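You operate a simulated robot arm through the tools that you are given. There is no shell and no other tool.

You run a simulated robot arm. Do the job below in one go: nothing can be reset, and whatever is moved stays where it is left.

JOB
Put things in order on the top of the wooden bench. At the end: the purple brake pad stands where the gold brake pad stood; the gold brake pad stands where the grey brake pad stood; the grey brake pad stands where the teal brake pad stood; the small purple core stands where the purple brake pad stood; the teal brake pad stands on top of the orange roll; whatever was shut is shut again. Leave all else as you found it, and nothing knocked over.

The check looks at the end state, three seconds after you hand in, the way a careful person would. Anything else that was tipped, shoved, dropped, spilled or broken makes it a failure.

ROBOT AND FRAMES
A 6-joint arm with a two-finger parallel gripper, fixed in place. Base frame: the origin is at the foot of the arm, x ahead of it, y to its left, z up; the work surface is at about z = 0. Readings come in cm, rad, newtons and seconds.
With the tool pointing down near the work surface it reaches from about 14 to 58 cm from the base axis. Its first joint turns from -1.152 to 1.152 rad. Payload 2.1 kg.
Tool frame: the origin (TCP) lies between the finger pads and is the grasp point; the fingertips stand 3 cm ahead of it; z points along the fingers, y is the line along which they close. Largest opening 9.4 cm; finger width 2.8, thickness 1; the body of the gripper, 5 by 9.6 cm, starts 5.5 cm behind the TCP.
Orientation is that of the tool frame in the base frame, as [roll, pitch, yaw] about the fixed x, y, z axes, in that order (R = Rz(yaw) Ry(pitch) Rx(roll)). With the fingers straight down and closing along the base's y, the tool's x points along the base's -x, its y along +y and its z along -z.

CONTROLS
- The arm moves only by the tool arm_command. Its argument "deltas" is a list of rows, each a list of 2 entries, a list of its own where there are three numbers: the shift along the tool's x, y, z in cm, then the turn, a rotation vector about the tool's x, y, z in rad. In form: [[[dx, dy, dz], [wx, wy, wz]], ...]. A call has 1 to 20 rows; each row shifts and turns the commanded pose from where the row before left it, along the tool's axes as they then stand. "hand" is the opening, from 0 (shut) to 1 (fully open), set as the call begins (left out, the last holds). Rows are played at 5 a second. More than 5 cm and 0.15 rad between two rows, or a gripper value outside its range, and nothing of the call is played. Where a pose cannot be reached the arm comes as near as it can. A force on the tool above 40 N (or 10 N above the force at the start of the call, whichever is more), or a blocked arm, ends the call early, and 0.2 s more pass. Each finger travels about 7.2 cm/s and halts on what it meets, pressing with about 31 N; the grip force reading is that of the motor and also rises with nothing between the fingers. The clock runs only during rows and for 0.2 s after the last one: add rows that do not move to give the fingers time. It gives the time, the measured TCP pose, the force on the tool (base axes), the opening and the grip force at its end, in the units of the frame above (readings bear some noise), with the torque about the TCP (base axes, N m) and any sound that the robot's microphone picked up.
- Cameras (640 x 400 px; columns grow to the right, rows downward): "scene" is fixed at [7.98, -39.74, 47.97]; the picture's right is [0.54, -0.84, 0.00], its down [-0.60, -0.38, -0.70] and it looks along [0.59, 0.38, -0.71] (base axes); focal length 309 px, centre (320, 200). "wrist" rides on the gripper at [7.6, 1.4, -10.2] in the tool frame; the picture's right is [-0.18, 0.98, 0.00], its down [-0.75, -0.14, -0.64] and it looks along [-0.63, -0.12, 0.77] (tool axes); focal length 243 px, centre (320, 200). There is no depth. A picture from a camera that has moved, and an enlarged one, comes with that camera's place and axes in the base frame and with its lens. The place of the scene camera against the robot may be out by one fixed shift of up to 1.8 cm in any direction.
- grab_frame(camera): a new picture of that camera. No time passes.
- inspect(camera, box): a new picture of the part [left, top, right, bottom] of that camera's present view, enlarged. No time passes.
- finish_job(): hands the job in; it is judged then, once.

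Nothing tells you positions but the pictures and the camera data. Unless the task says otherwise, let go and move clear before handing in.

The tools are called as a command line: name --argument value ..., lists and objects as JSON in quotes. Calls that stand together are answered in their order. arm_command: Moves the arm, as the interface text tells. Its arguments: {"type":"object","properties":{"deltas":{"type":"array","items":{"type":"array"}},"hand":{"type":"number"}},"required":["deltas"]} The other tools are called the same way: grab_frame (camera) takes a picture; inspect (camera, box) takes an enlarged picture of a part of a camera's view; finish_job () hands the job in.

At the start:

```text
t: 0.0
ee_pos: [29.89, -23.28, 25.57]
tool_rot: [3.141, 0.0, 3.141]
contact_force: [-1.0, -1.0, -0.1]
moment: [-0.02, -0.01, 0.0]
width: 9.38
gripper_force: 0.1
```

scene: 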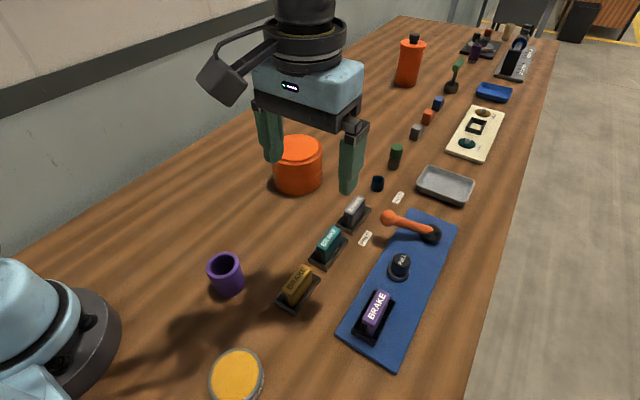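
wrist: 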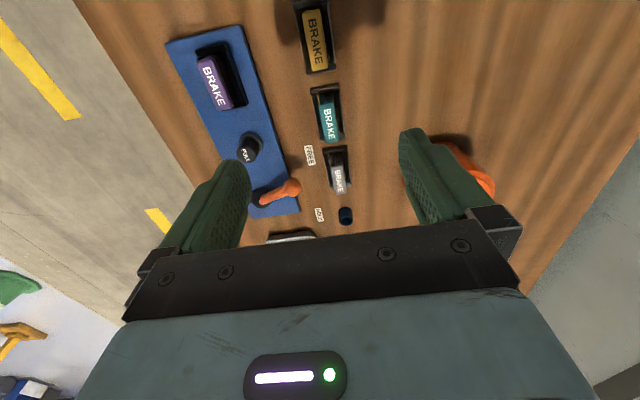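

I see a bench with four brake pads (gold, teal, grey in a row; purple on the blue mat), an orange roll, a purple cup-like ring, and other items. I'll look closer before moving anything.

inspect --camera "scene" --box '[180, 120, 480, 380]'

inspect --camera "scene" --box '[360, 10, 560, 210]'

inspect --camera "wrist" --box '[150, 0, 400, 250]'

inspect --camera "scene" --box '[260, 180, 460, 350]'

```text
1.54 times, centred on (330, 250) of scene
camera zoom: at [7.98, -39.74, 47.97], right [0.54, -0.84, 0.0], down [-0.6, -0.38, -0.7], along [0.59, 0.38, -0.71], focal length 475 px, centre (305, 123)
```

zoom: 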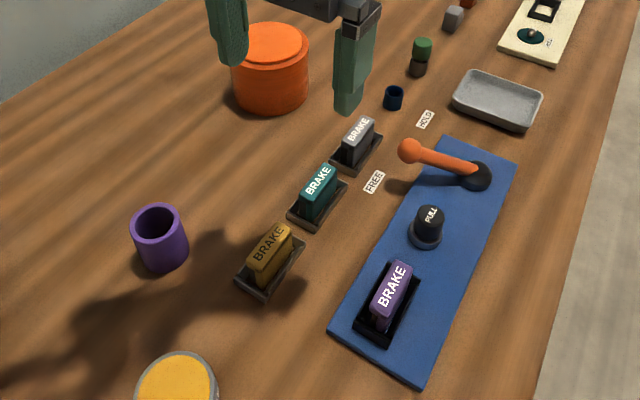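

```text
2.00 times, centred on (460, 110) of scene
camera zoom: at [7.98, -39.74, 47.97], right [0.54, -0.84, 0.0], down [-0.6, -0.38, -0.7], along [0.59, 0.38, -0.71], focal length 618 px, centre (40, 380)
```

zoom: 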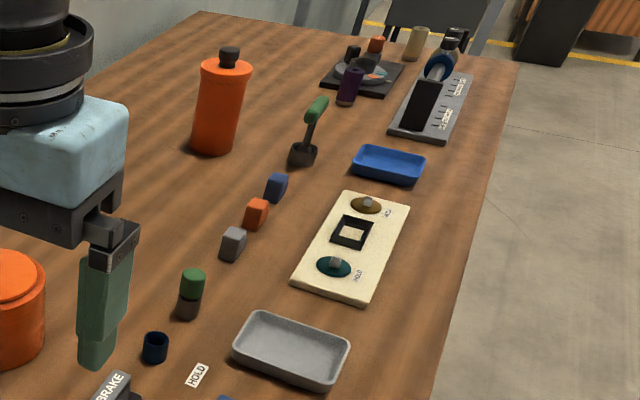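

```text
1.60 times, centred on (275, 125) of wrist
camera zoom: at [22.32, -21.79, 35.87], right [0.18, 0.98, 0.0], down [0.75, -0.14, 0.64], along [0.63, -0.12, -0.77], focal length 388 px, centre (392, 320)
```

zoom: 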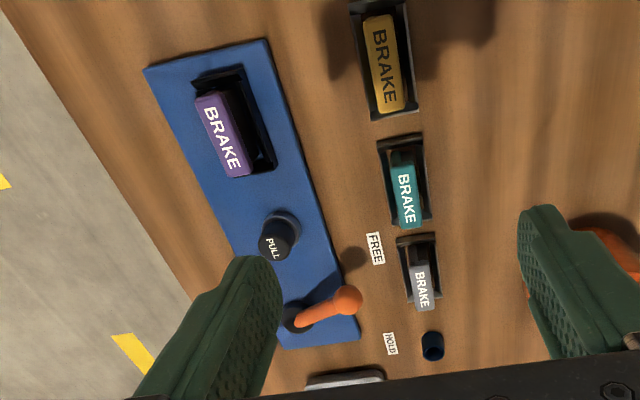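

```text
2.35 times, centred on (360, 265) of scene
camera zoom: at [7.98, -39.74, 47.97], right [0.54, -0.84, 0.0], down [-0.6, -0.38, -0.7], along [0.59, 0.38, -0.71], focal length 727 px, centre (226, 47)
```

zoom: 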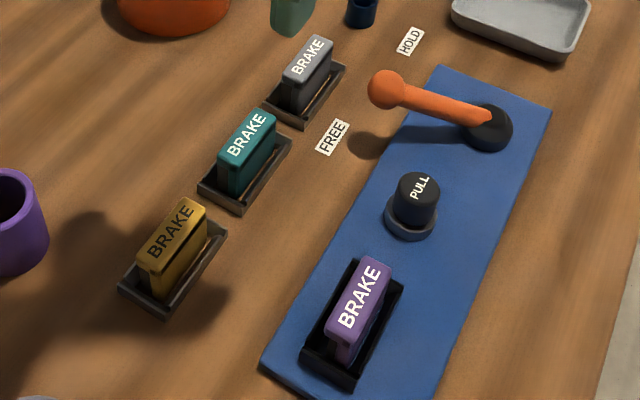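

I'll zoom in on the individual objects (fixture, cup, orange roll, far items) to identify what is what before acting.

inspect --camera "scene" --box '[335, 180, 465, 270]'

inspect --camera "scene" --box '[330, 245, 430, 370]'

inspect --camera "scene" --box '[180, 230, 280, 400]'

inspect --camera "scene" --box '[255, 120, 345, 205]'

inspect --camera "scene" --box '[430, 15, 550, 95]'

inspect --camera "scene" --box '[360, 90, 520, 210]'

inspect --camera "scene" --box '[265, 190, 385, 315]'

```text
4.44 times, centred on (400, 225) of scene
camera zoom: at [7.98, -39.74, 47.97], right [0.54, -0.84, 0.0], down [-0.6, -0.38, -0.7], along [0.59, 0.38, -0.71], focal length 1373 px, centre (-36, 89)
```

zoom: 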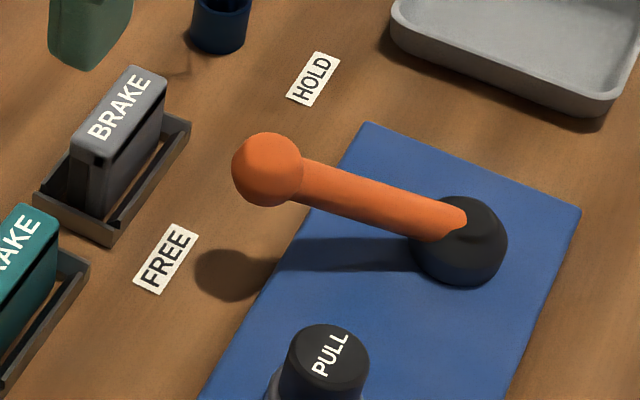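

```text
3.20 times, centred on (380, 308) of scene
camera zoom: at [7.98, -39.74, 47.97], right [0.54, -0.84, 0.0], down [-0.6, -0.38, -0.7], along [0.59, 0.38, -0.71], focal length 988 px, centre (128, -144)
```

zoom: 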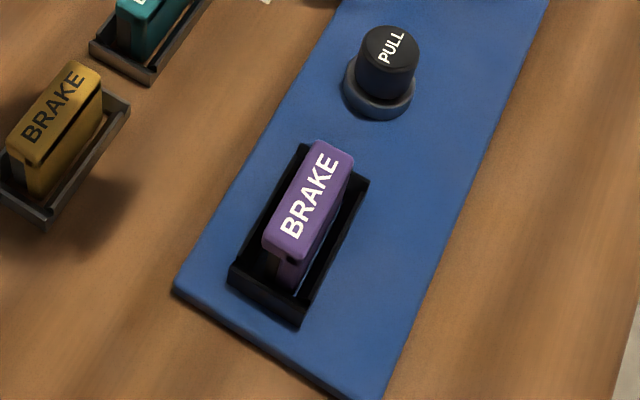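

```text
2.35 times, centred on (230, 315) of scene
camera zoom: at [7.98, -39.74, 47.97], right [0.54, -0.84, 0.0], down [-0.6, -0.38, -0.7], along [0.59, 0.38, -0.71], focal length 727 px, centre (532, -71)
```

zoom: 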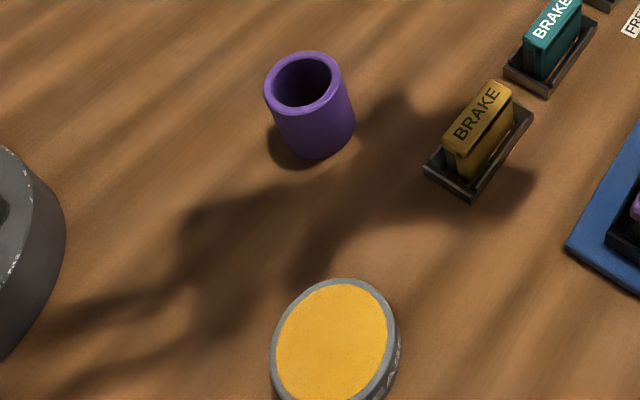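

```text
4.71 times, centred on (300, 162) of scene
camera zoom: at [7.98, -39.74, 47.97], right [0.54, -0.84, 0.0], down [-0.6, -0.38, -0.7], along [0.59, 0.38, -0.71], focal length 1454 px, centre (414, 376)
```

zoom: 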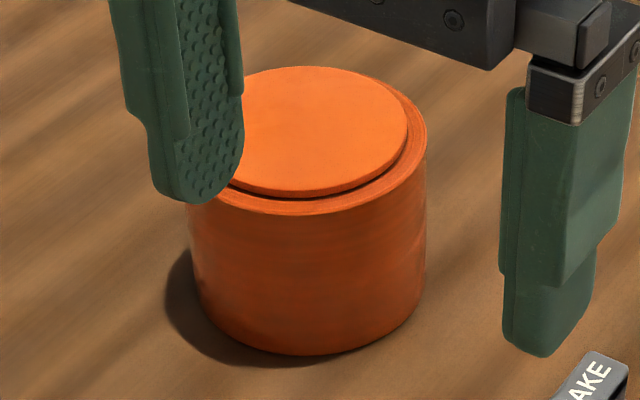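

```text
5.00 times, centred on (490, 55) of scene
camera zoom: at [7.98, -39.74, 47.97], right [0.54, -0.84, 0.0], down [-0.6, -0.38, -0.7], along [0.59, 0.38, -0.71], focal length 1544 px, centre (-530, 925)
```

zoom: 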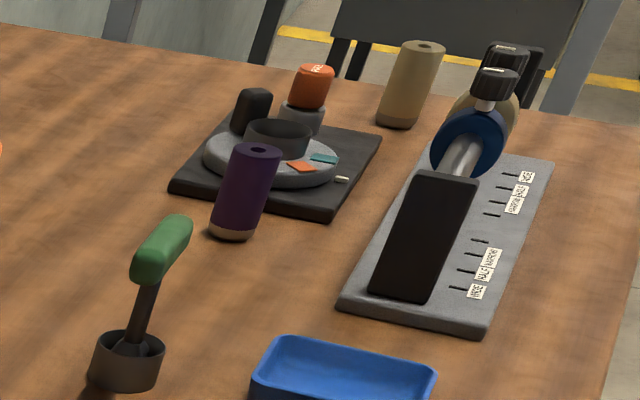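

```text
3.33 times, centred on (440, 150) of scene
camera zoom: at [7.98, -39.74, 47.97], right [0.54, -0.84, 0.0], down [-0.6, -0.38, -0.7], along [0.59, 0.38, -0.71], focal length 1030 px, centre (-80, 367)
```

zoom: 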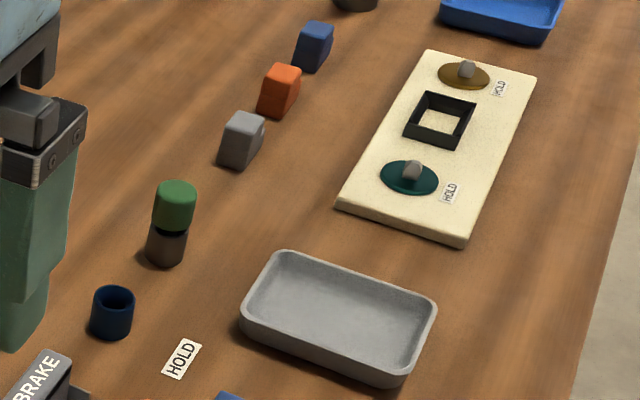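

```text
3.20 times, centred on (325, 252) of scene
camera zoom: at [7.98, -39.74, 47.97], right [0.54, -0.84, 0.0], down [-0.6, -0.38, -0.7], along [0.59, 0.38, -0.71], focal length 988 px, centre (304, 32)
```

zoom: 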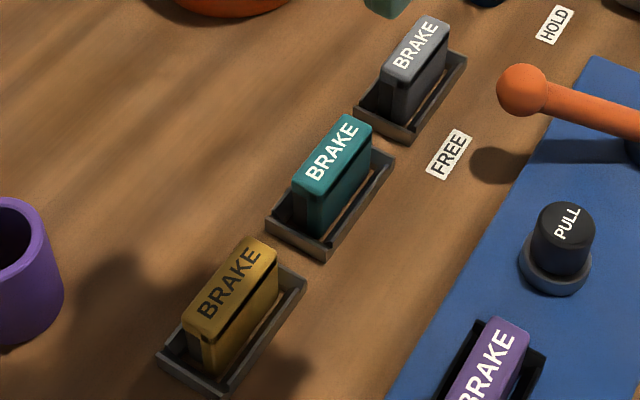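

The row of gold/teal/grey pads lies at about y = -23 (x ≈ 27, 37, 46), the purple pad is in a black holder on the blue mat near [29,-35], the orange roll near [51,-6], and a purple tube near [21,-12]. I'll scout with the wrist camera, first above the purple tube.

arm_command --deltas '[[[2, 2.6, 0], [0, 0, 0]], [[2, 2.6, 0], [0, 0, 0]], [[2, 2.6, 0], [0, 0, 0]], [[2, 2.6, 0], [0, 0, 0]]]' --hand 1

grab_frame --camera "wrist"

grab_frame --camera "scene"

```text
t: 1.0
ee_pos: [22.04, -12.8, 25.86]
tool_rot: [-3.141, 0.0, -3.141]
contact_force: [0.1, 0.3, 0.0]
moment: [0.02, 0.02, 0.01]
width: 9.41
gripper_force: 0.1
```

```text
taken
camera wrist: at [14.41, -11.38, 35.98], right [0.18, 0.98, 0.0], down [0.75, -0.14, 0.64], along [0.63, -0.12, -0.77], focal length 243 px, centre (320, 200)
```

wrist: 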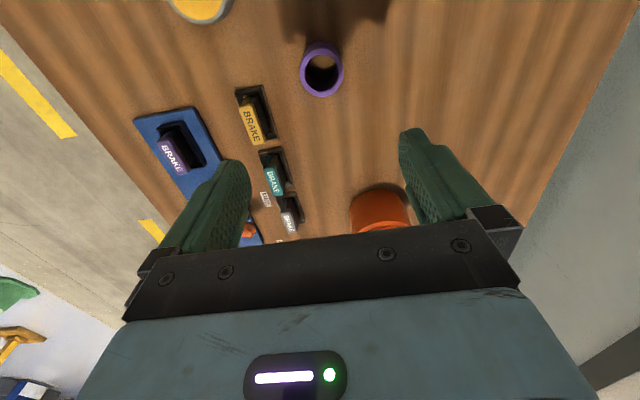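

```text
taken
```

scene: 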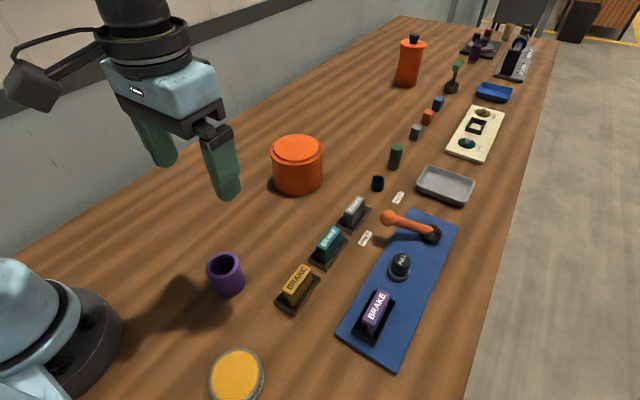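

inspect --camera "wrist" --box '[280, 20, 370, 110]'

inspect --camera "scene" --box '[260, 125, 340, 200]'

inspect --camera "wrist" --box '[340, 170, 430, 240]'

inspect --camera "wrist" --box '[120, 70, 320, 250]'

```text
4.44 times, centred on (325, 65) of wrist
camera zoom: at [14.41, -11.38, 35.98], right [0.18, 0.98, 0.0], down [0.75, -0.14, 0.64], along [0.63, -0.12, -0.77], focal length 1078 px, centre (298, 800)
```

zoom: 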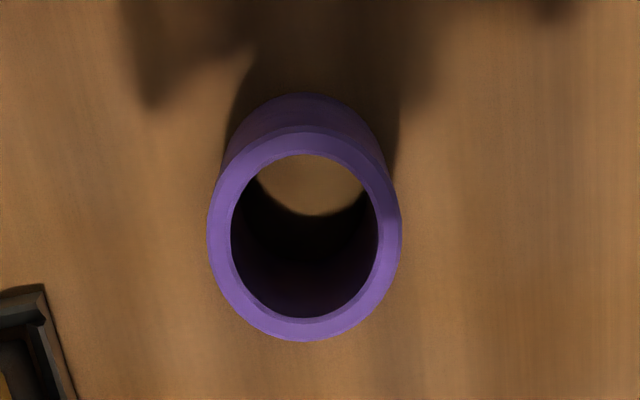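

```text
5.33 times, centred on (300, 162) of scene
camera zoom: at [7.98, -39.74, 47.97], right [0.54, -0.84, 0.0], down [-0.6, -0.38, -0.7], along [0.59, 0.38, -0.71], focal length 1647 px, centre (427, 400)
```

zoom: 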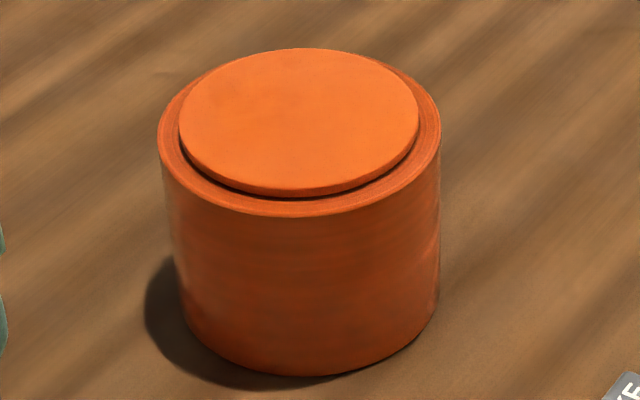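

```text
5.71 times, centred on (385, 205) of wrist
camera zoom: at [14.41, -11.38, 35.98], right [0.18, 0.98, 0.0], down [0.75, -0.14, 0.64], along [0.63, -0.12, -0.77], focal length 1386 px, centre (-51, 171)
```

zoom: 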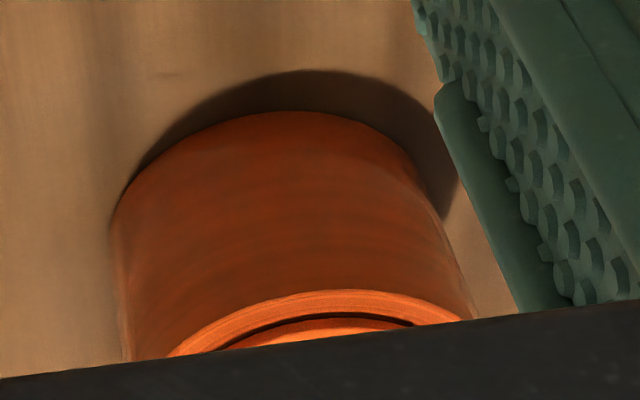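

```text
2.22 times, centred on (220, 160) of wrist
camera zoom: at [14.41, -11.38, 35.98], right [0.18, 0.98, 0.0], down [0.75, -0.14, 0.64], along [0.63, -0.12, -0.77], focal length 539 px, centre (542, 289)
```

zoom: 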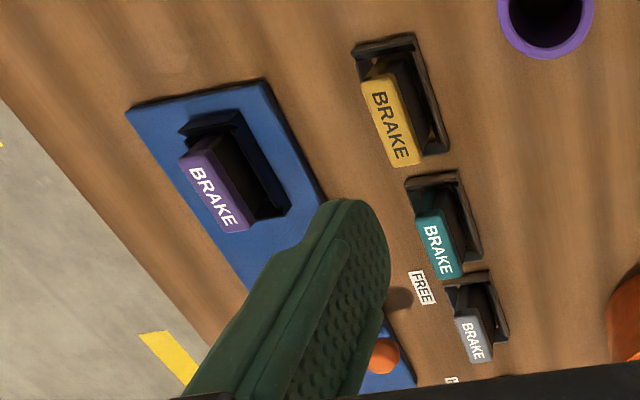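

The purple tube is an open-ended core (I can see the table through it). Next I'll look closely at the blue fixture and the purple pad's holder.

arm_command --deltas '[[[-0.6, -3.5, 0], [0, 0, 0]], [[-0.7, -3.5, 0], [0, 0, 0]], [[-0.7, -3.5, 0], [0, 0, 0]], [[-0.7, -3.5, 0], [0, 0, 0]], [[-0.7, -3.6, 1.5], [0, 0, 0]], [[-0.6, -3.6, 2], [0, 0, 0]], [[0, 0, 2], [0, 0, 0]], [[0, 0, 2], [0, 0, 0]]]'

grab_frame --camera "wrist"

inspect --camera "wrist" --box '[230, 20, 420, 220]'

```text
t: 2.8
ee_pos: [25.87, -33.82, 18.32]
tool_rot: [-3.141, 0.0, 3.141]
contact_force: [-0.5, -1.1, -0.7]
moment: [0.01, -0.03, 0.01]
width: 9.38
gripper_force: 0.0
```

```text
taken
camera wrist: at [18.27, -32.42, 28.47], right [0.18, 0.98, 0.0], down [0.75, -0.14, 0.64], along [0.63, -0.12, -0.77], focal length 243 px, centre (320, 200)
```

wrist: 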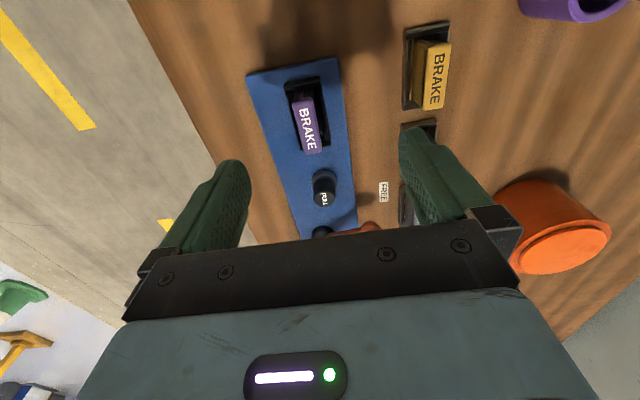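

```text
2.00 times, centred on (325, 120) of wrist
camera zoom: at [18.27, -32.42, 28.47], right [0.18, 0.98, 0.0], down [0.75, -0.14, 0.64], along [0.63, -0.12, -0.77], focal length 485 px, centre (310, 360)
```

zoom: 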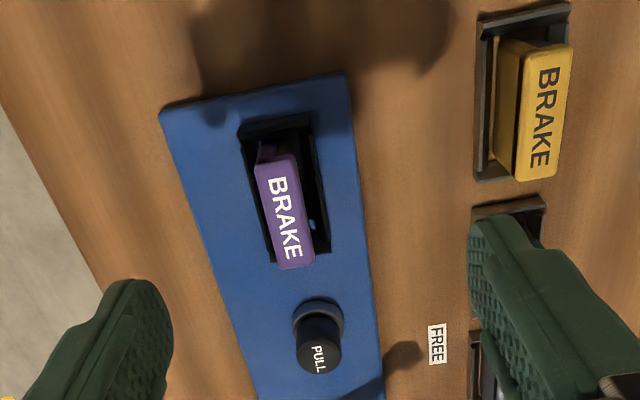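

inspect --camera "wrist" --box '[275, 65, 345, 165]'

inspect --camera "wrist" --box '[390, 10, 470, 120]'

inspect --camera "wrist" --box '[490, 160, 620, 280]'

inspect --camera "wrist" --box '[290, 150, 400, 250]'

inspect --camera "scene" --box '[350, 280, 400, 345]'

inspect --camera "scene" --box '[265, 250, 335, 315]'

```text
4.00 times, centred on (310, 115) of wrist
camera zoom: at [18.27, -32.42, 28.47], right [0.18, 0.98, 0.0], down [0.75, -0.14, 0.64], along [0.63, -0.12, -0.77], focal length 970 px, centre (360, 540)
```

zoom: 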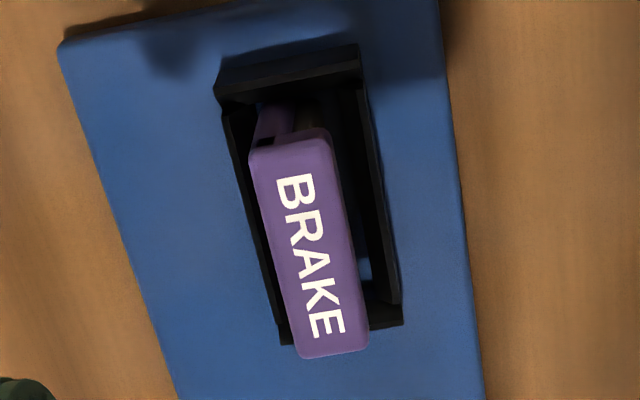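

```text
3.64 times, centred on (430, 65) of wrist
camera zoom: at [18.27, -32.42, 28.47], right [0.18, 0.98, 0.0], down [0.75, -0.14, 0.64], along [0.63, -0.12, -0.77], focal length 882 px, centre (-80, 691)
```

zoom: 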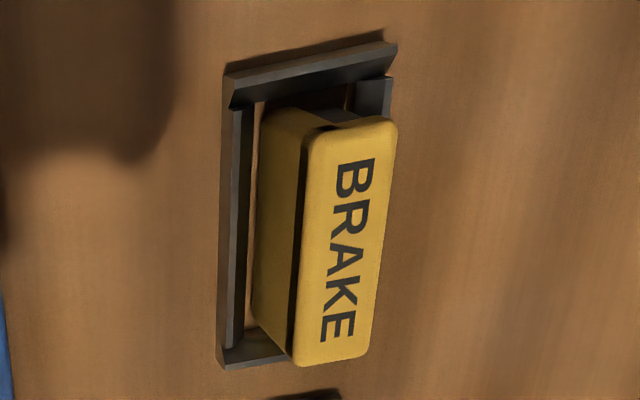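

```text
3.33 times, centred on (555, 220) of wrist
camera zoom: at [18.27, -32.42, 28.47], right [0.18, 0.98, 0.0], down [0.75, -0.14, 0.64], along [0.63, -0.12, -0.77], focal length 809 px, centre (-463, 133)
```

zoom: 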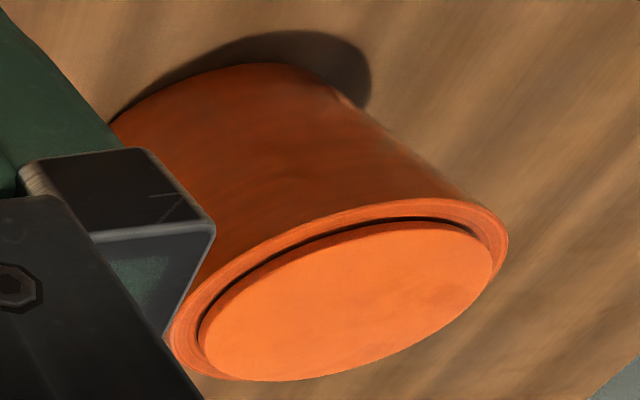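

```text
4.00 times, centred on (345, 200) of wrist
camera zoom: at [18.27, -32.42, 28.47], right [0.18, 0.98, 0.0], down [0.75, -0.14, 0.64], along [0.63, -0.12, -0.77], focal length 970 px, centre (220, 200)
```

zoom: 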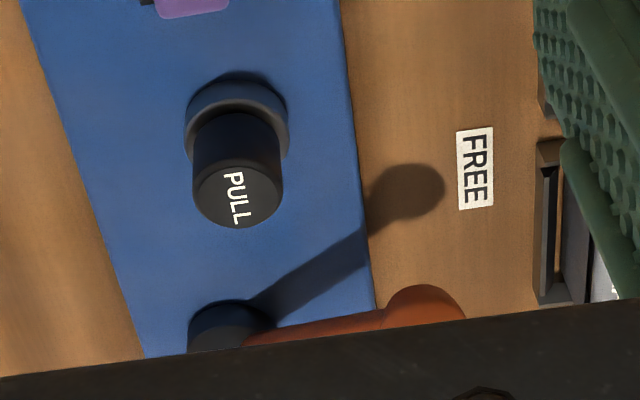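

```text
6.15 times, centred on (375, 312) of scene
camera zoom: at [7.98, -39.74, 47.97], right [0.54, -0.84, 0.0], down [-0.6, -0.38, -0.7], along [0.59, 0.38, -0.71], focal length 1901 px, centre (-18, -492)
```

zoom: 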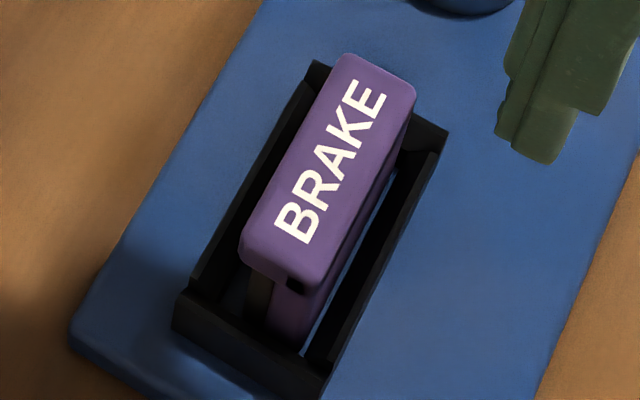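

```text
6.15 times, centred on (300, 282) of scene
camera zoom: at [7.98, -39.74, 47.97], right [0.54, -0.84, 0.0], down [-0.6, -0.38, -0.7], along [0.59, 0.38, -0.71], focal length 1901 px, centre (443, -308)
```

zoom: 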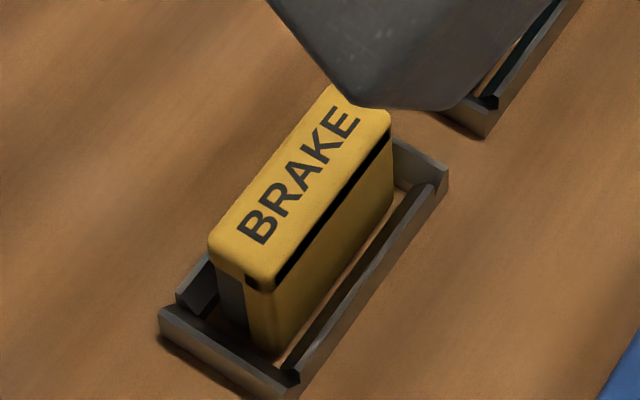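

The pads stand inside low open frames. I want to check the yellow‑topped round thing and look straight down into the purple tube, to be sure which object is the "small purple core".

arm_command --deltas '[[[0, 0, -3.5], [0, 0, 0]], [[2, 2.6, 0], [0, 0, 0]], [[2, 2.6, 0], [0, 0, 0]], [[2, 2.6, 0], [0, 0, 0]], [[2, 2.6, 0], [0, 0, 0]]]'

grab_frame --camera "wrist"

inspect --camera "scene" --box '[200, 335, 275, 400]'

```text
t: 4.0
ee_pos: [17.91, -23.89, 21.58]
tool_rot: [3.141, 0.0, 3.141]
contact_force: [-0.7, 0.7, 0.3]
moment: [0.01, 0.01, -0.02]
width: 9.41
gripper_force: 0.1
```

```text
taken
camera wrist: at [10.2, -22.41, 31.75], right [0.18, 0.98, 0.0], down [0.75, -0.14, 0.64], along [0.63, -0.12, -0.77], focal length 243 px, centre (320, 200)
```

wrist: 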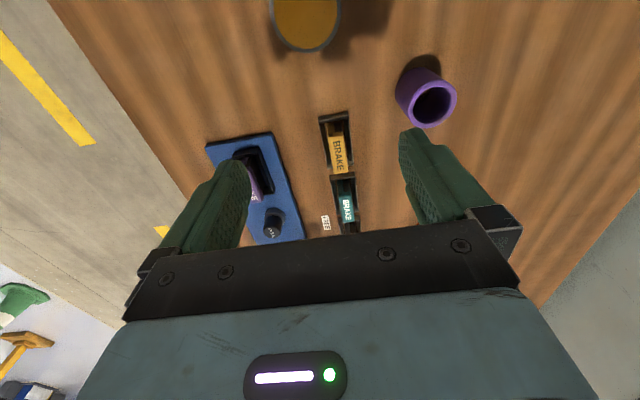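

```text
6.15 times, centred on (238, 368) of scene
camera zoom: at [7.98, -39.74, 47.97], right [0.54, -0.84, 0.0], down [-0.6, -0.38, -0.7], along [0.59, 0.38, -0.71], focal length 1901 px, centre (828, -831)
```

zoom: 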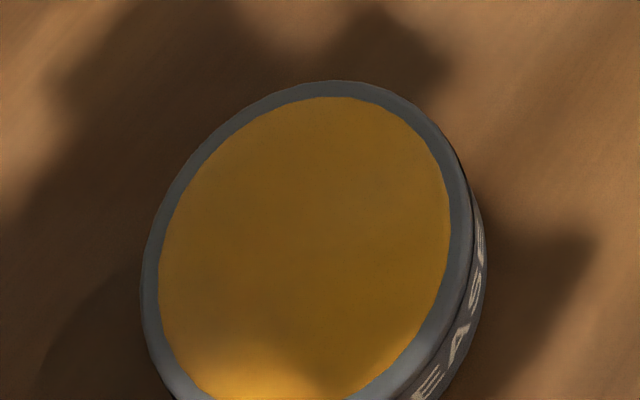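

The round thing is an open tin of grease, not relevant. Now straight above the purple tube to look inside it.

arm_command --deltas '[[[-1.9, 2.6, 0], [0, 0, 0]], [[-1.9, 2.6, 0], [0, 0, 0]], [[-1.9, 2.6, 0], [0, 0, 0]], [[-1.9, 2.6, 0], [0, 0, 0]], [[0, 0, 2], [0, 0, 0]]]'

grab_frame --camera "wrist"

inspect --camera "wrist" --box '[260, 0, 400, 110]'

```text
t: 5.2
ee_pos: [25.34, -13.42, 19.77]
tool_rot: [-3.14, 0.001, 3.141]
contact_force: [0.4, 0.6, 1.0]
moment: [-0.01, 0.02, 0.01]
width: 9.4
gripper_force: 0.0
```

```text
taken
camera wrist: at [17.84, -11.96, 29.81], right [0.18, 0.98, 0.0], down [0.75, -0.14, 0.64], along [0.63, -0.12, -0.77], focal length 243 px, centre (320, 200)
```

wrist: 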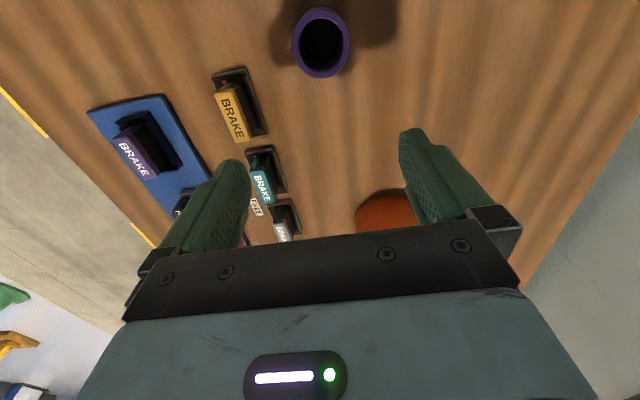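

```text
3.64 times, centred on (330, 55) of wrist
camera zoom: at [17.84, -11.96, 29.81], right [0.18, 0.98, 0.0], down [0.75, -0.14, 0.64], along [0.63, -0.12, -0.77], focal length 882 px, centre (284, 727)
```

zoom: 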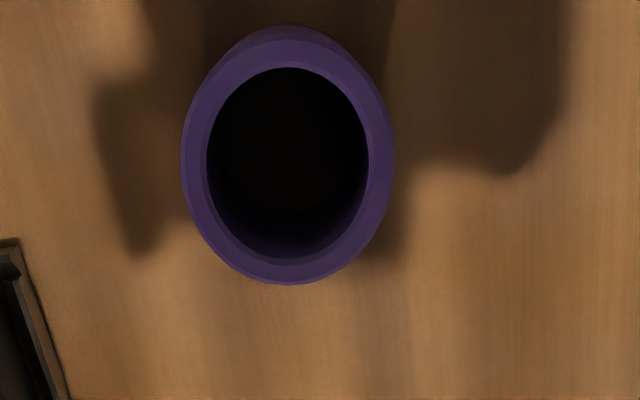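

The tube is empty, about 4.8 cm across and 6 cm tall at [20.9,-12.4]. Next I'll look down on the orange roll and its top disc.

arm_command --deltas '[[[0, 0, -1.5], [0, 0, 0]], [[-3.7, 0.9, 0], [0, 0, 0]], [[-3.7, 0.9, 0], [0, 0, 0]], [[-3.7, 0.9, 0], [0, 0, 0]], [[-3.7, 0.9, 0], [0, 0, 0]], [[-3.7, 0.9, 0], [0, 0, 0]], [[-3.7, 0.9, 0], [0, 0, 0]]]'

grab_frame --camera "wrist"

inspect --camera "wrist" --box '[240, 60, 420, 240]'

```text
t: 6.8
ee_pos: [47.67, -7.76, 20.95]
tool_rot: [-3.141, 0.001, -3.141]
contact_force: [0.2, 0.8, -0.9]
moment: [0.01, 0.01, 0.0]
width: 9.41
gripper_force: 0.1
```

```text
taken
camera wrist: at [40.15, -6.29, 31.16], right [0.18, 0.98, 0.0], down [0.75, -0.14, 0.64], along [0.63, -0.12, -0.77], focal length 243 px, centre (320, 200)
```

wrist: 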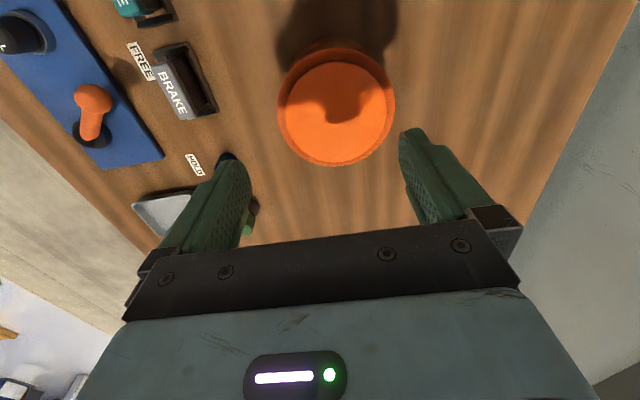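

```text
2.22 times, centred on (330, 150) of wrist
camera zoom: at [40.15, -6.29, 31.16], right [0.18, 0.98, 0.0], down [0.75, -0.14, 0.64], along [0.63, -0.12, -0.77], focal length 539 px, centre (298, 311)
```

zoom: 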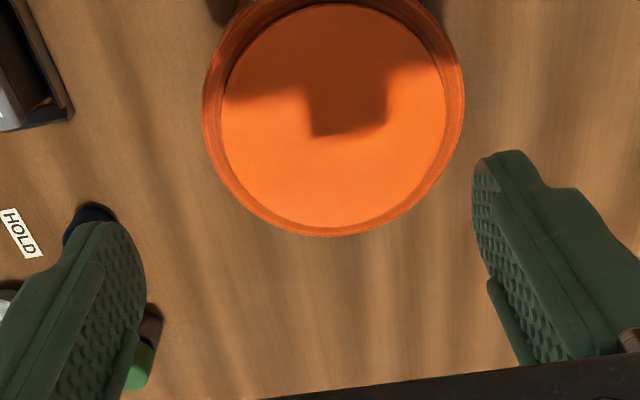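

The roll is about 10.9 cm wide with a concentric 9.3 cm disc on top, top surface z ≈ 8.7 at [48.5,-6.3]; it's simply a pedestal. The lever points at FREE. I'll now look from close above the purple pad's frame to measure it.

arm_command --deltas '[[[1.96, -3.53, 0], [0, 0, 0]], [[1.96, -3.53, 0], [0, 0, 0]], [[1.96, -3.53, 0], [0, 0, 0]], [[1.96, -3.53, 0], [0, 0, 0]], [[1.96, -3.53, 0], [0, 0, 0]], [[1.96, -3.53, 0], [0, 0, 0]], [[1.96, -3.53, 0], [0, 0, 0]], [[1.96, -3.53, 0], [0, 0, 0]], [[0, 0, 2.5], [0, 0, 0]], [[0, 0, 2.5], [0, 0, 0]], [[0, 0, 2], [0, 0, 0]]]'

grab_frame --camera "wrist"

inspect --camera "wrist" --box '[240, 0, 400, 110]'

inspect --camera "wrist" --box '[220, 90, 420, 240]'

```text
t: 9.2
ee_pos: [32.19, -35.87, 14.2]
tool_rot: [3.14, 0.0, 3.141]
contact_force: [0.3, 0.4, -0.3]
moment: [-0.02, -0.01, 0.01]
width: 9.39
gripper_force: 0.0
```

```text
taken
camera wrist: at [24.6, -34.44, 24.27], right [0.18, 0.98, 0.0], down [0.75, -0.14, 0.64], along [0.63, -0.12, -0.77], focal length 243 px, centre (320, 200)
```

wrist: 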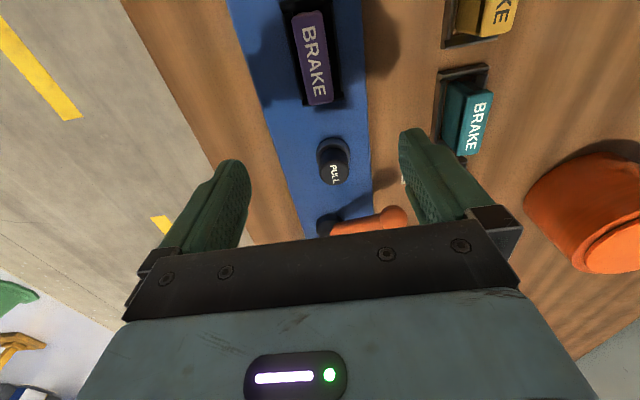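

```text
3.64 times, centred on (320, 55) of wrist
camera zoom: at [24.6, -34.44, 24.27], right [0.18, 0.98, 0.0], down [0.75, -0.14, 0.64], along [0.63, -0.12, -0.77], focal length 882 px, centre (320, 727)
```

zoom: 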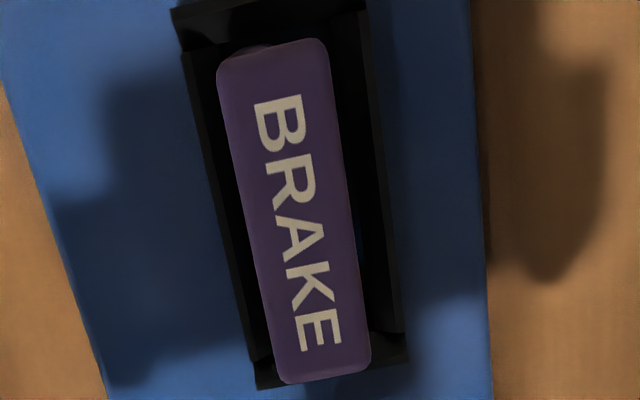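

```text
2.67 times, centred on (320, 165) of wrist
camera zoom: at [24.6, -34.44, 24.27], right [0.18, 0.98, 0.0], down [0.75, -0.14, 0.64], along [0.63, -0.12, -0.77], focal length 647 px, centre (320, 293)
```

zoom: 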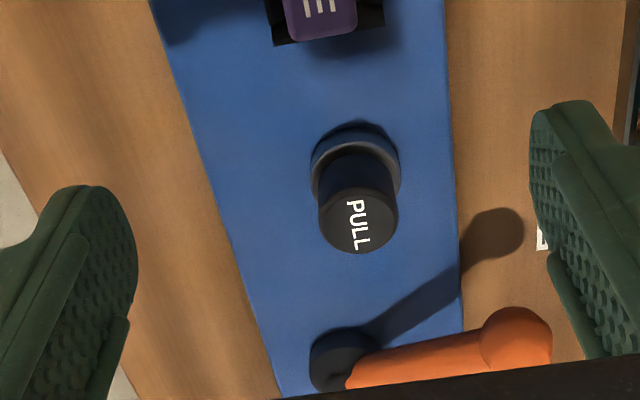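

The purple pad is ~2 × 5.6 cm, top at z ≈ 5.1, centred at about [28.0,-35.45], aligned with x; its frame is only ~3.8 cm wide outside. I'll move over it with a part-open hand and take a look before gripping.

arm_command --deltas '[[[2, 0.2, 0], [0, 0, 0]], [[2.1, 0.22, 0], [0, 0, 0]], [[0, 0, 2.5], [0, 0, 0]], [[0, 0, 2.5], [0, 0, 0]]]' --hand 0.5

grab_frame --camera "wrist"

inspect --camera "scene" --box '[320, 230, 440, 370]'

```text
t: 10.2
ee_pos: [27.86, -35.68, 9.25]
tool_rot: [-3.141, 0.0, 3.141]
contact_force: [0.4, 0.0, 0.9]
moment: [0.0, 0.01, 0.01]
width: 4.7
gripper_force: 0.0
```

```text
taken
camera wrist: at [20.26, -34.17, 19.34], right [0.18, 0.98, 0.0], down [0.75, -0.14, 0.64], along [0.63, -0.12, -0.77], focal length 243 px, centre (320, 200)
```

wrist: 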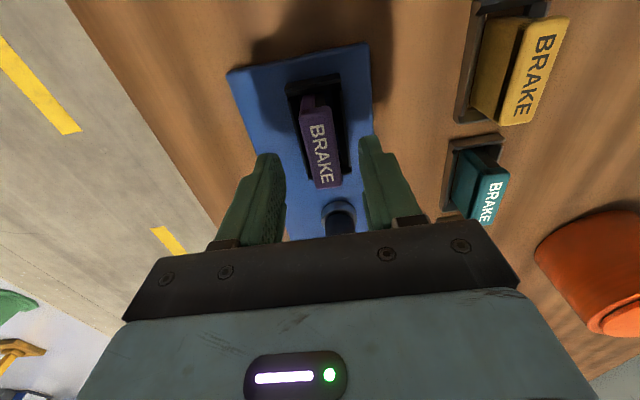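

```text
2.86 times, centred on (380, 300) of scene
camera zoom: at [7.97, -39.74, 47.97], right [0.54, -0.84, 0.0], down [-0.6, -0.38, -0.7], along [0.59, 0.38, -0.71], focal length 882 px, centre (149, -86)
```

zoom: 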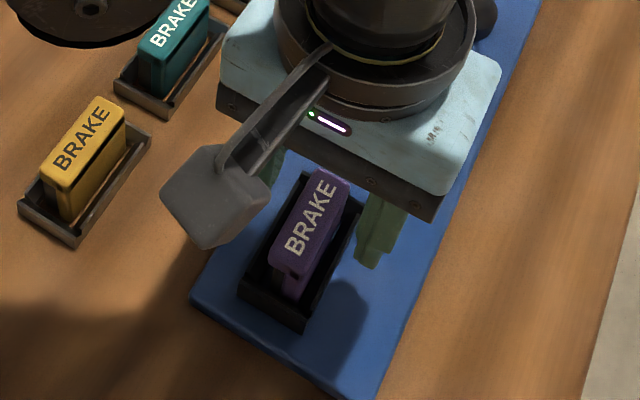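

inspect --camera "wrist" --box '[260, 60, 390, 200]'

inspect --camera "wrist" --box '[430, 0, 590, 230]'

```text
2.86 times, centred on (325, 130) of wrist
camera zoom: at [20.26, -34.17, 19.34], right [0.18, 0.98, 0.0], down [0.75, -0.14, 0.64], along [0.63, -0.12, -0.77], focal length 693 px, centre (306, 400)
```

zoom: 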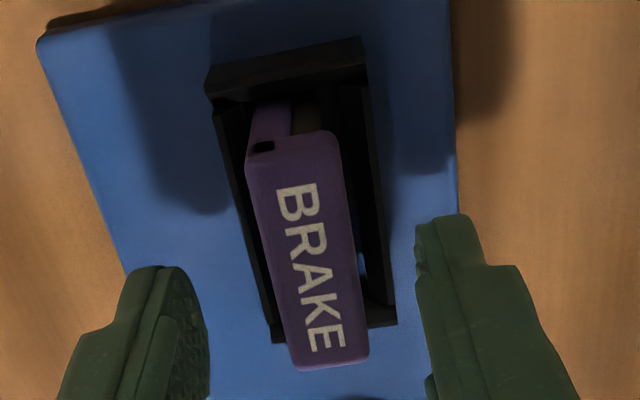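

```text
1.74 times, centred on (510, 115) of wrist
camera zoom: at [20.26, -34.17, 19.34], right [0.18, 0.98, 0.0], down [0.75, -0.14, 0.64], along [0.63, -0.12, -0.77], focal length 422 px, centre (-10, 348)
```

zoom: 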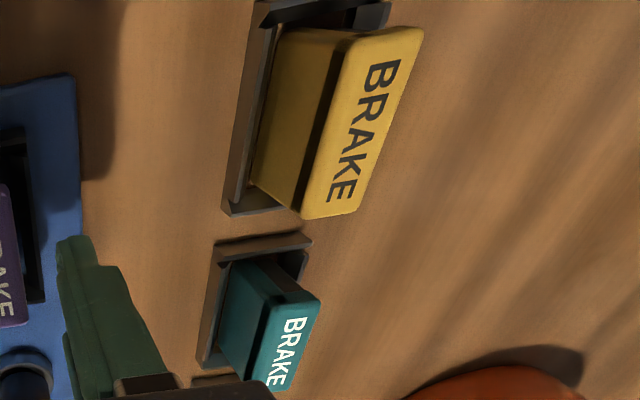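

Alignment looks right (TCP [27.9,-35.7], pad centre ≈ [27.9,-35.4]). I'll descend so the fingertips stay just above the frame, and close on the pad.

arm_command --deltas '[[[-0.1, 0.25, 0.5], [0, 0, 0]], [[0, 0, 1.5], [0, 0, 0]], [[0, 0, 1.5], [0, 0, 0]], [[0, 0, 0], [0, 0, 0]]]'

inspect --camera "scene" --box '[320, 230, 440, 370]'

grab_frame --camera "wrist"

```text
t: 11.2
ee_pos: [28.03, -35.36, 5.83]
tool_rot: [3.141, 0.0, 3.141]
contact_force: [-0.8, 0.2, -0.2]
moment: [-0.01, -0.01, -0.01]
width: 4.71
gripper_force: 0.0
```

```text
2.86 times, centred on (380, 300) of scene
camera zoom: at [7.97, -39.74, 47.97], right [0.54, -0.84, 0.0], down [-0.6, -0.38, -0.7], along [0.59, 0.38, -0.71], focal length 882 px, centre (149, -86)
```

zoom: 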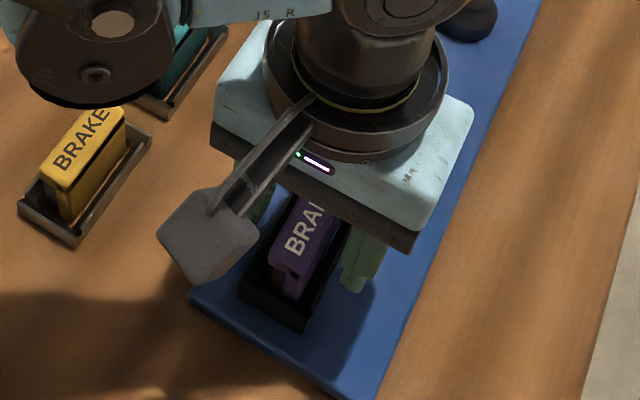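

```text
taken
camera wrist: at [20.45, -33.97, 15.92], right [0.18, 0.98, 0.0], down [0.75, -0.14, 0.64], along [0.63, -0.12, -0.77], focal length 243 px, centre (320, 200)
```

wrist: 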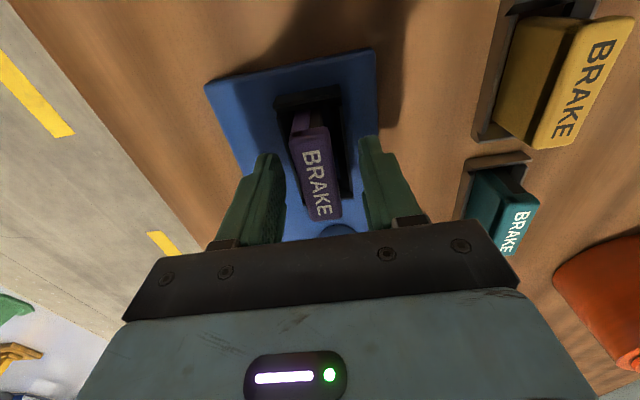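

arm_command --deltas '[[[0, 0, 0], [0, 0, 0]], [[0, 0, 0], [0, 0, 0]], [[0, 0, 0], [0, 0, 0]]]' --hand 0

inspect --camera "wrist" --box '[200, 50, 440, 250]'

```text
t: 12.0
ee_pos: [28.13, -35.58, 5.71]
tool_rot: [-3.14, 0.001, 3.14]
contact_force: [2.6, -9.7, -11.0]
moment: [-0.44, 0.07, 0.12]
width: 3.68
gripper_force: 45.2
```

```text
2.00 times, centred on (320, 150) of wrist
camera zoom: at [20.44, -34.01, 15.91], right [0.18, 0.98, 0.0], down [0.75, -0.14, 0.64], along [0.63, -0.12, -0.77], focal length 485 px, centre (320, 300)
```

zoom: 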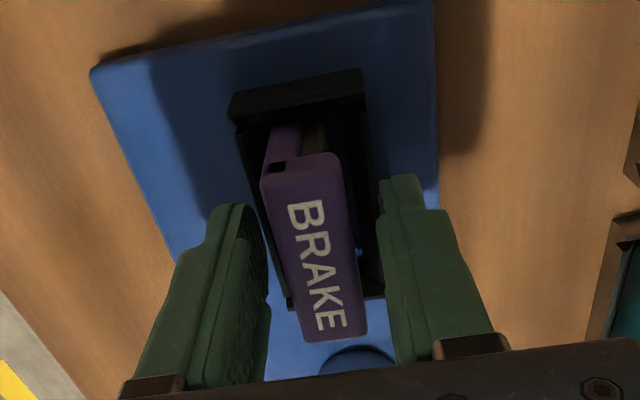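

The fingers stopped at 3.7 cm: they met the frame rails, so this frame is taller than I thought. I'll release and rise a little.

arm_command --deltas '[[[0, 0, 0], [0, 0, 0]], [[0, 0, 0], [0, 0, 0]], [[0, 0.1, -0.8], [0, 0, 0]], [[0, 0, 0], [0, 0, 0]]]' --hand 0.5

inspect --camera "scene" --box '[340, 270, 410, 350]'

inspect --camera "wrist" --box '[230, 60, 410, 230]'

```text
t: 13.0
ee_pos: [27.96, -35.43, 6.58]
tool_rot: [3.141, -0.001, -3.141]
contact_force: [0.4, 0.4, -0.3]
moment: [0.0, -0.02, 0.02]
width: 4.72
gripper_force: 0.0
```

```text
5.00 times, centred on (375, 310) of scene
camera zoom: at [7.98, -39.74, 47.97], right [0.54, -0.84, 0.0], down [-0.6, -0.38, -0.7], along [0.59, 0.38, -0.71], focal length 1544 px, centre (45, -350)
```

zoom: 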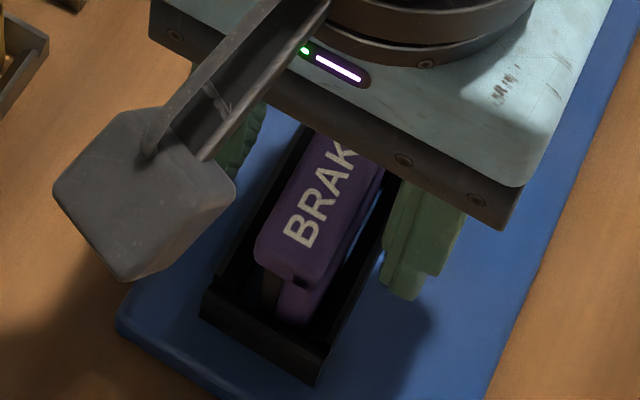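

```text
2.35 times, centred on (320, 145) of wrist
camera zoom: at [20.41, -33.85, 16.7], right [0.18, 0.98, 0.0], down [0.75, -0.14, 0.64], along [0.63, -0.12, -0.77], focal length 571 px, centre (320, 329)
```

zoom: 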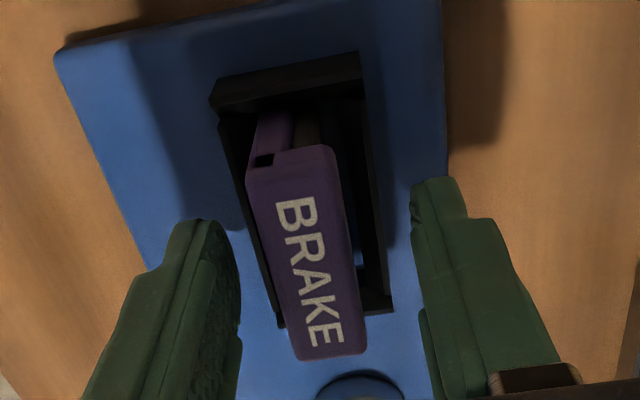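

arm_command --deltas '[[[0, 0, 0], [0, 0, 0]], [[0, 0, 0], [0, 0, 0]], [[0, 0, 0], [0, 0, 0]]]' --hand 0

inspect --camera "wrist" --box '[230, 60, 410, 230]'

```text
t: 13.8
ee_pos: [27.98, -35.3, 6.65]
tool_rot: [-3.141, 0.001, -3.141]
contact_force: [-0.4, -3.7, 5.0]
moment: [-0.22, 0.0, 0.01]
width: 1.97
gripper_force: 31.2
```

```text
2.35 times, centred on (320, 145) of wrist
camera zoom: at [20.4, -33.86, 16.69], right [0.18, 0.98, 0.0], down [0.75, -0.14, 0.64], along [0.63, -0.12, -0.77], focal length 571 px, centre (320, 329)
```

zoom: 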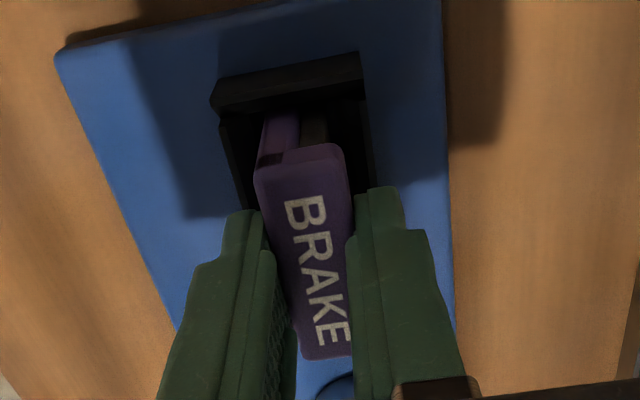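

Gripped the purple pad at 1.97 cm. I'll try a very small careful lift to see whether it's held.

arm_command --deltas '[[[0, 0, -0.2], [0, 0, 0]], [[0, 0, -0.2], [0, 0, 0]], [[0, 0, 0], [0, 0, 0]]]'

inspect --camera "wrist" --box '[230, 60, 410, 230]'

```text
t: 14.6
ee_pos: [28.1, -35.3, 7.05]
tool_rot: [3.141, -0.001, -3.141]
contact_force: [-1.4, 1.4, -1.5]
moment: [0.07, 0.1, 0.0]
width: 1.94
gripper_force: 30.7
```

```text
2.35 times, centred on (320, 145) of wrist
camera zoom: at [20.54, -33.89, 17.12], right [0.18, 0.98, 0.0], down [0.75, -0.14, 0.64], along [0.63, -0.12, -0.77], focal length 571 px, centre (320, 329)
```

zoom: 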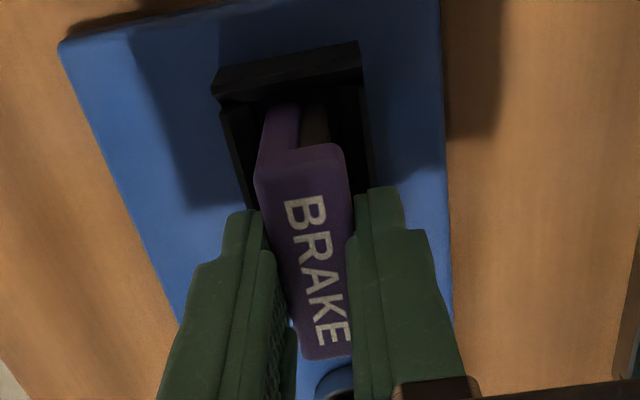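

It lifts freely (about 1.5 N of weight). I'll raise it further, slowly, and look at the frame underneath.

arm_command --deltas '[[[0, 0, -0.5], [0, 0, 0]], [[0, 0, -0.8], [0, 0, 0]], [[0, 0, -1], [0, 0, 0]], [[0, 0, -1.5], [0, 0, 0]], [[0, 0, -2], [0, 0, 0]], [[0, 0, -2], [0, 0, 0]]]'

grab_frame --camera "wrist"

inspect --camera "scene" --box '[320, 230, 440, 370]'

inspect --camera "wrist" --box '[230, 40, 410, 230]'

```text
t: 16.0
ee_pos: [27.88, -35.45, 14.77]
tool_rot: [3.141, -0.001, 3.141]
contact_force: [-0.9, 0.4, -1.8]
moment: [0.04, 0.0, -0.01]
width: 1.93
gripper_force: 31.3
```

```text
taken
camera wrist: at [20.38, -33.95, 24.87], right [0.18, 0.98, 0.0], down [0.75, -0.14, 0.64], along [0.63, -0.12, -0.77], focal length 243 px, centre (320, 200)
```

wrist: 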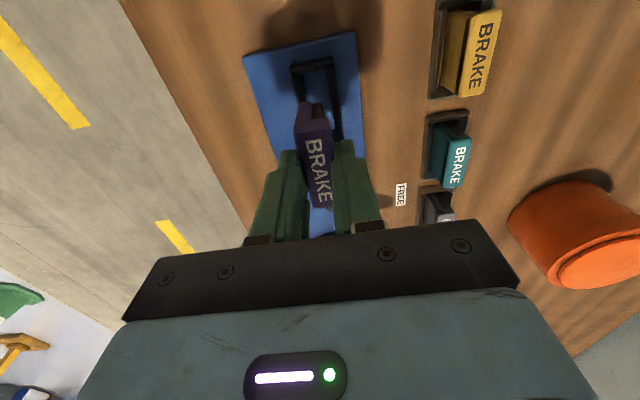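

```text
2.86 times, centred on (380, 300) of scene
camera zoom: at [7.98, -39.74, 47.97], right [0.54, -0.84, 0.0], down [-0.6, -0.38, -0.7], along [0.59, 0.38, -0.71], focal length 882 px, centre (149, -86)
```

zoom: 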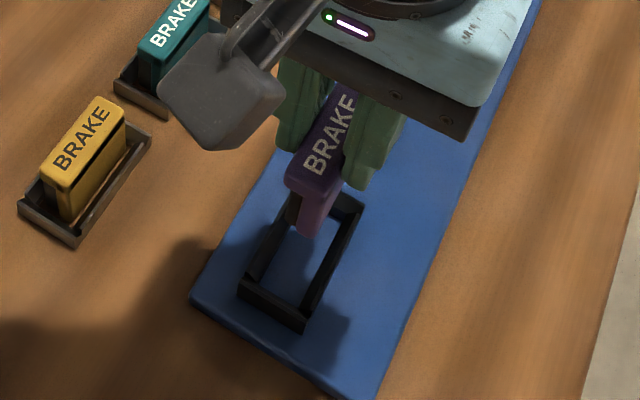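

```text
2.11 times, centred on (320, 135) of wrist
camera zoom: at [20.38, -33.95, 24.87], right [0.18, 0.98, 0.0], down [0.75, -0.14, 0.64], along [0.63, -0.12, -0.77], focal length 511 px, centre (320, 337)
```

zoom: 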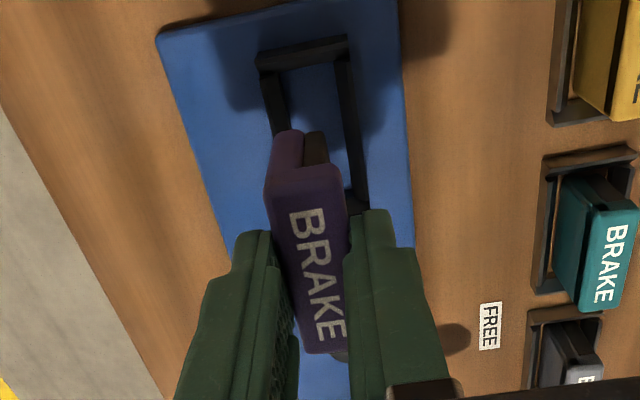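

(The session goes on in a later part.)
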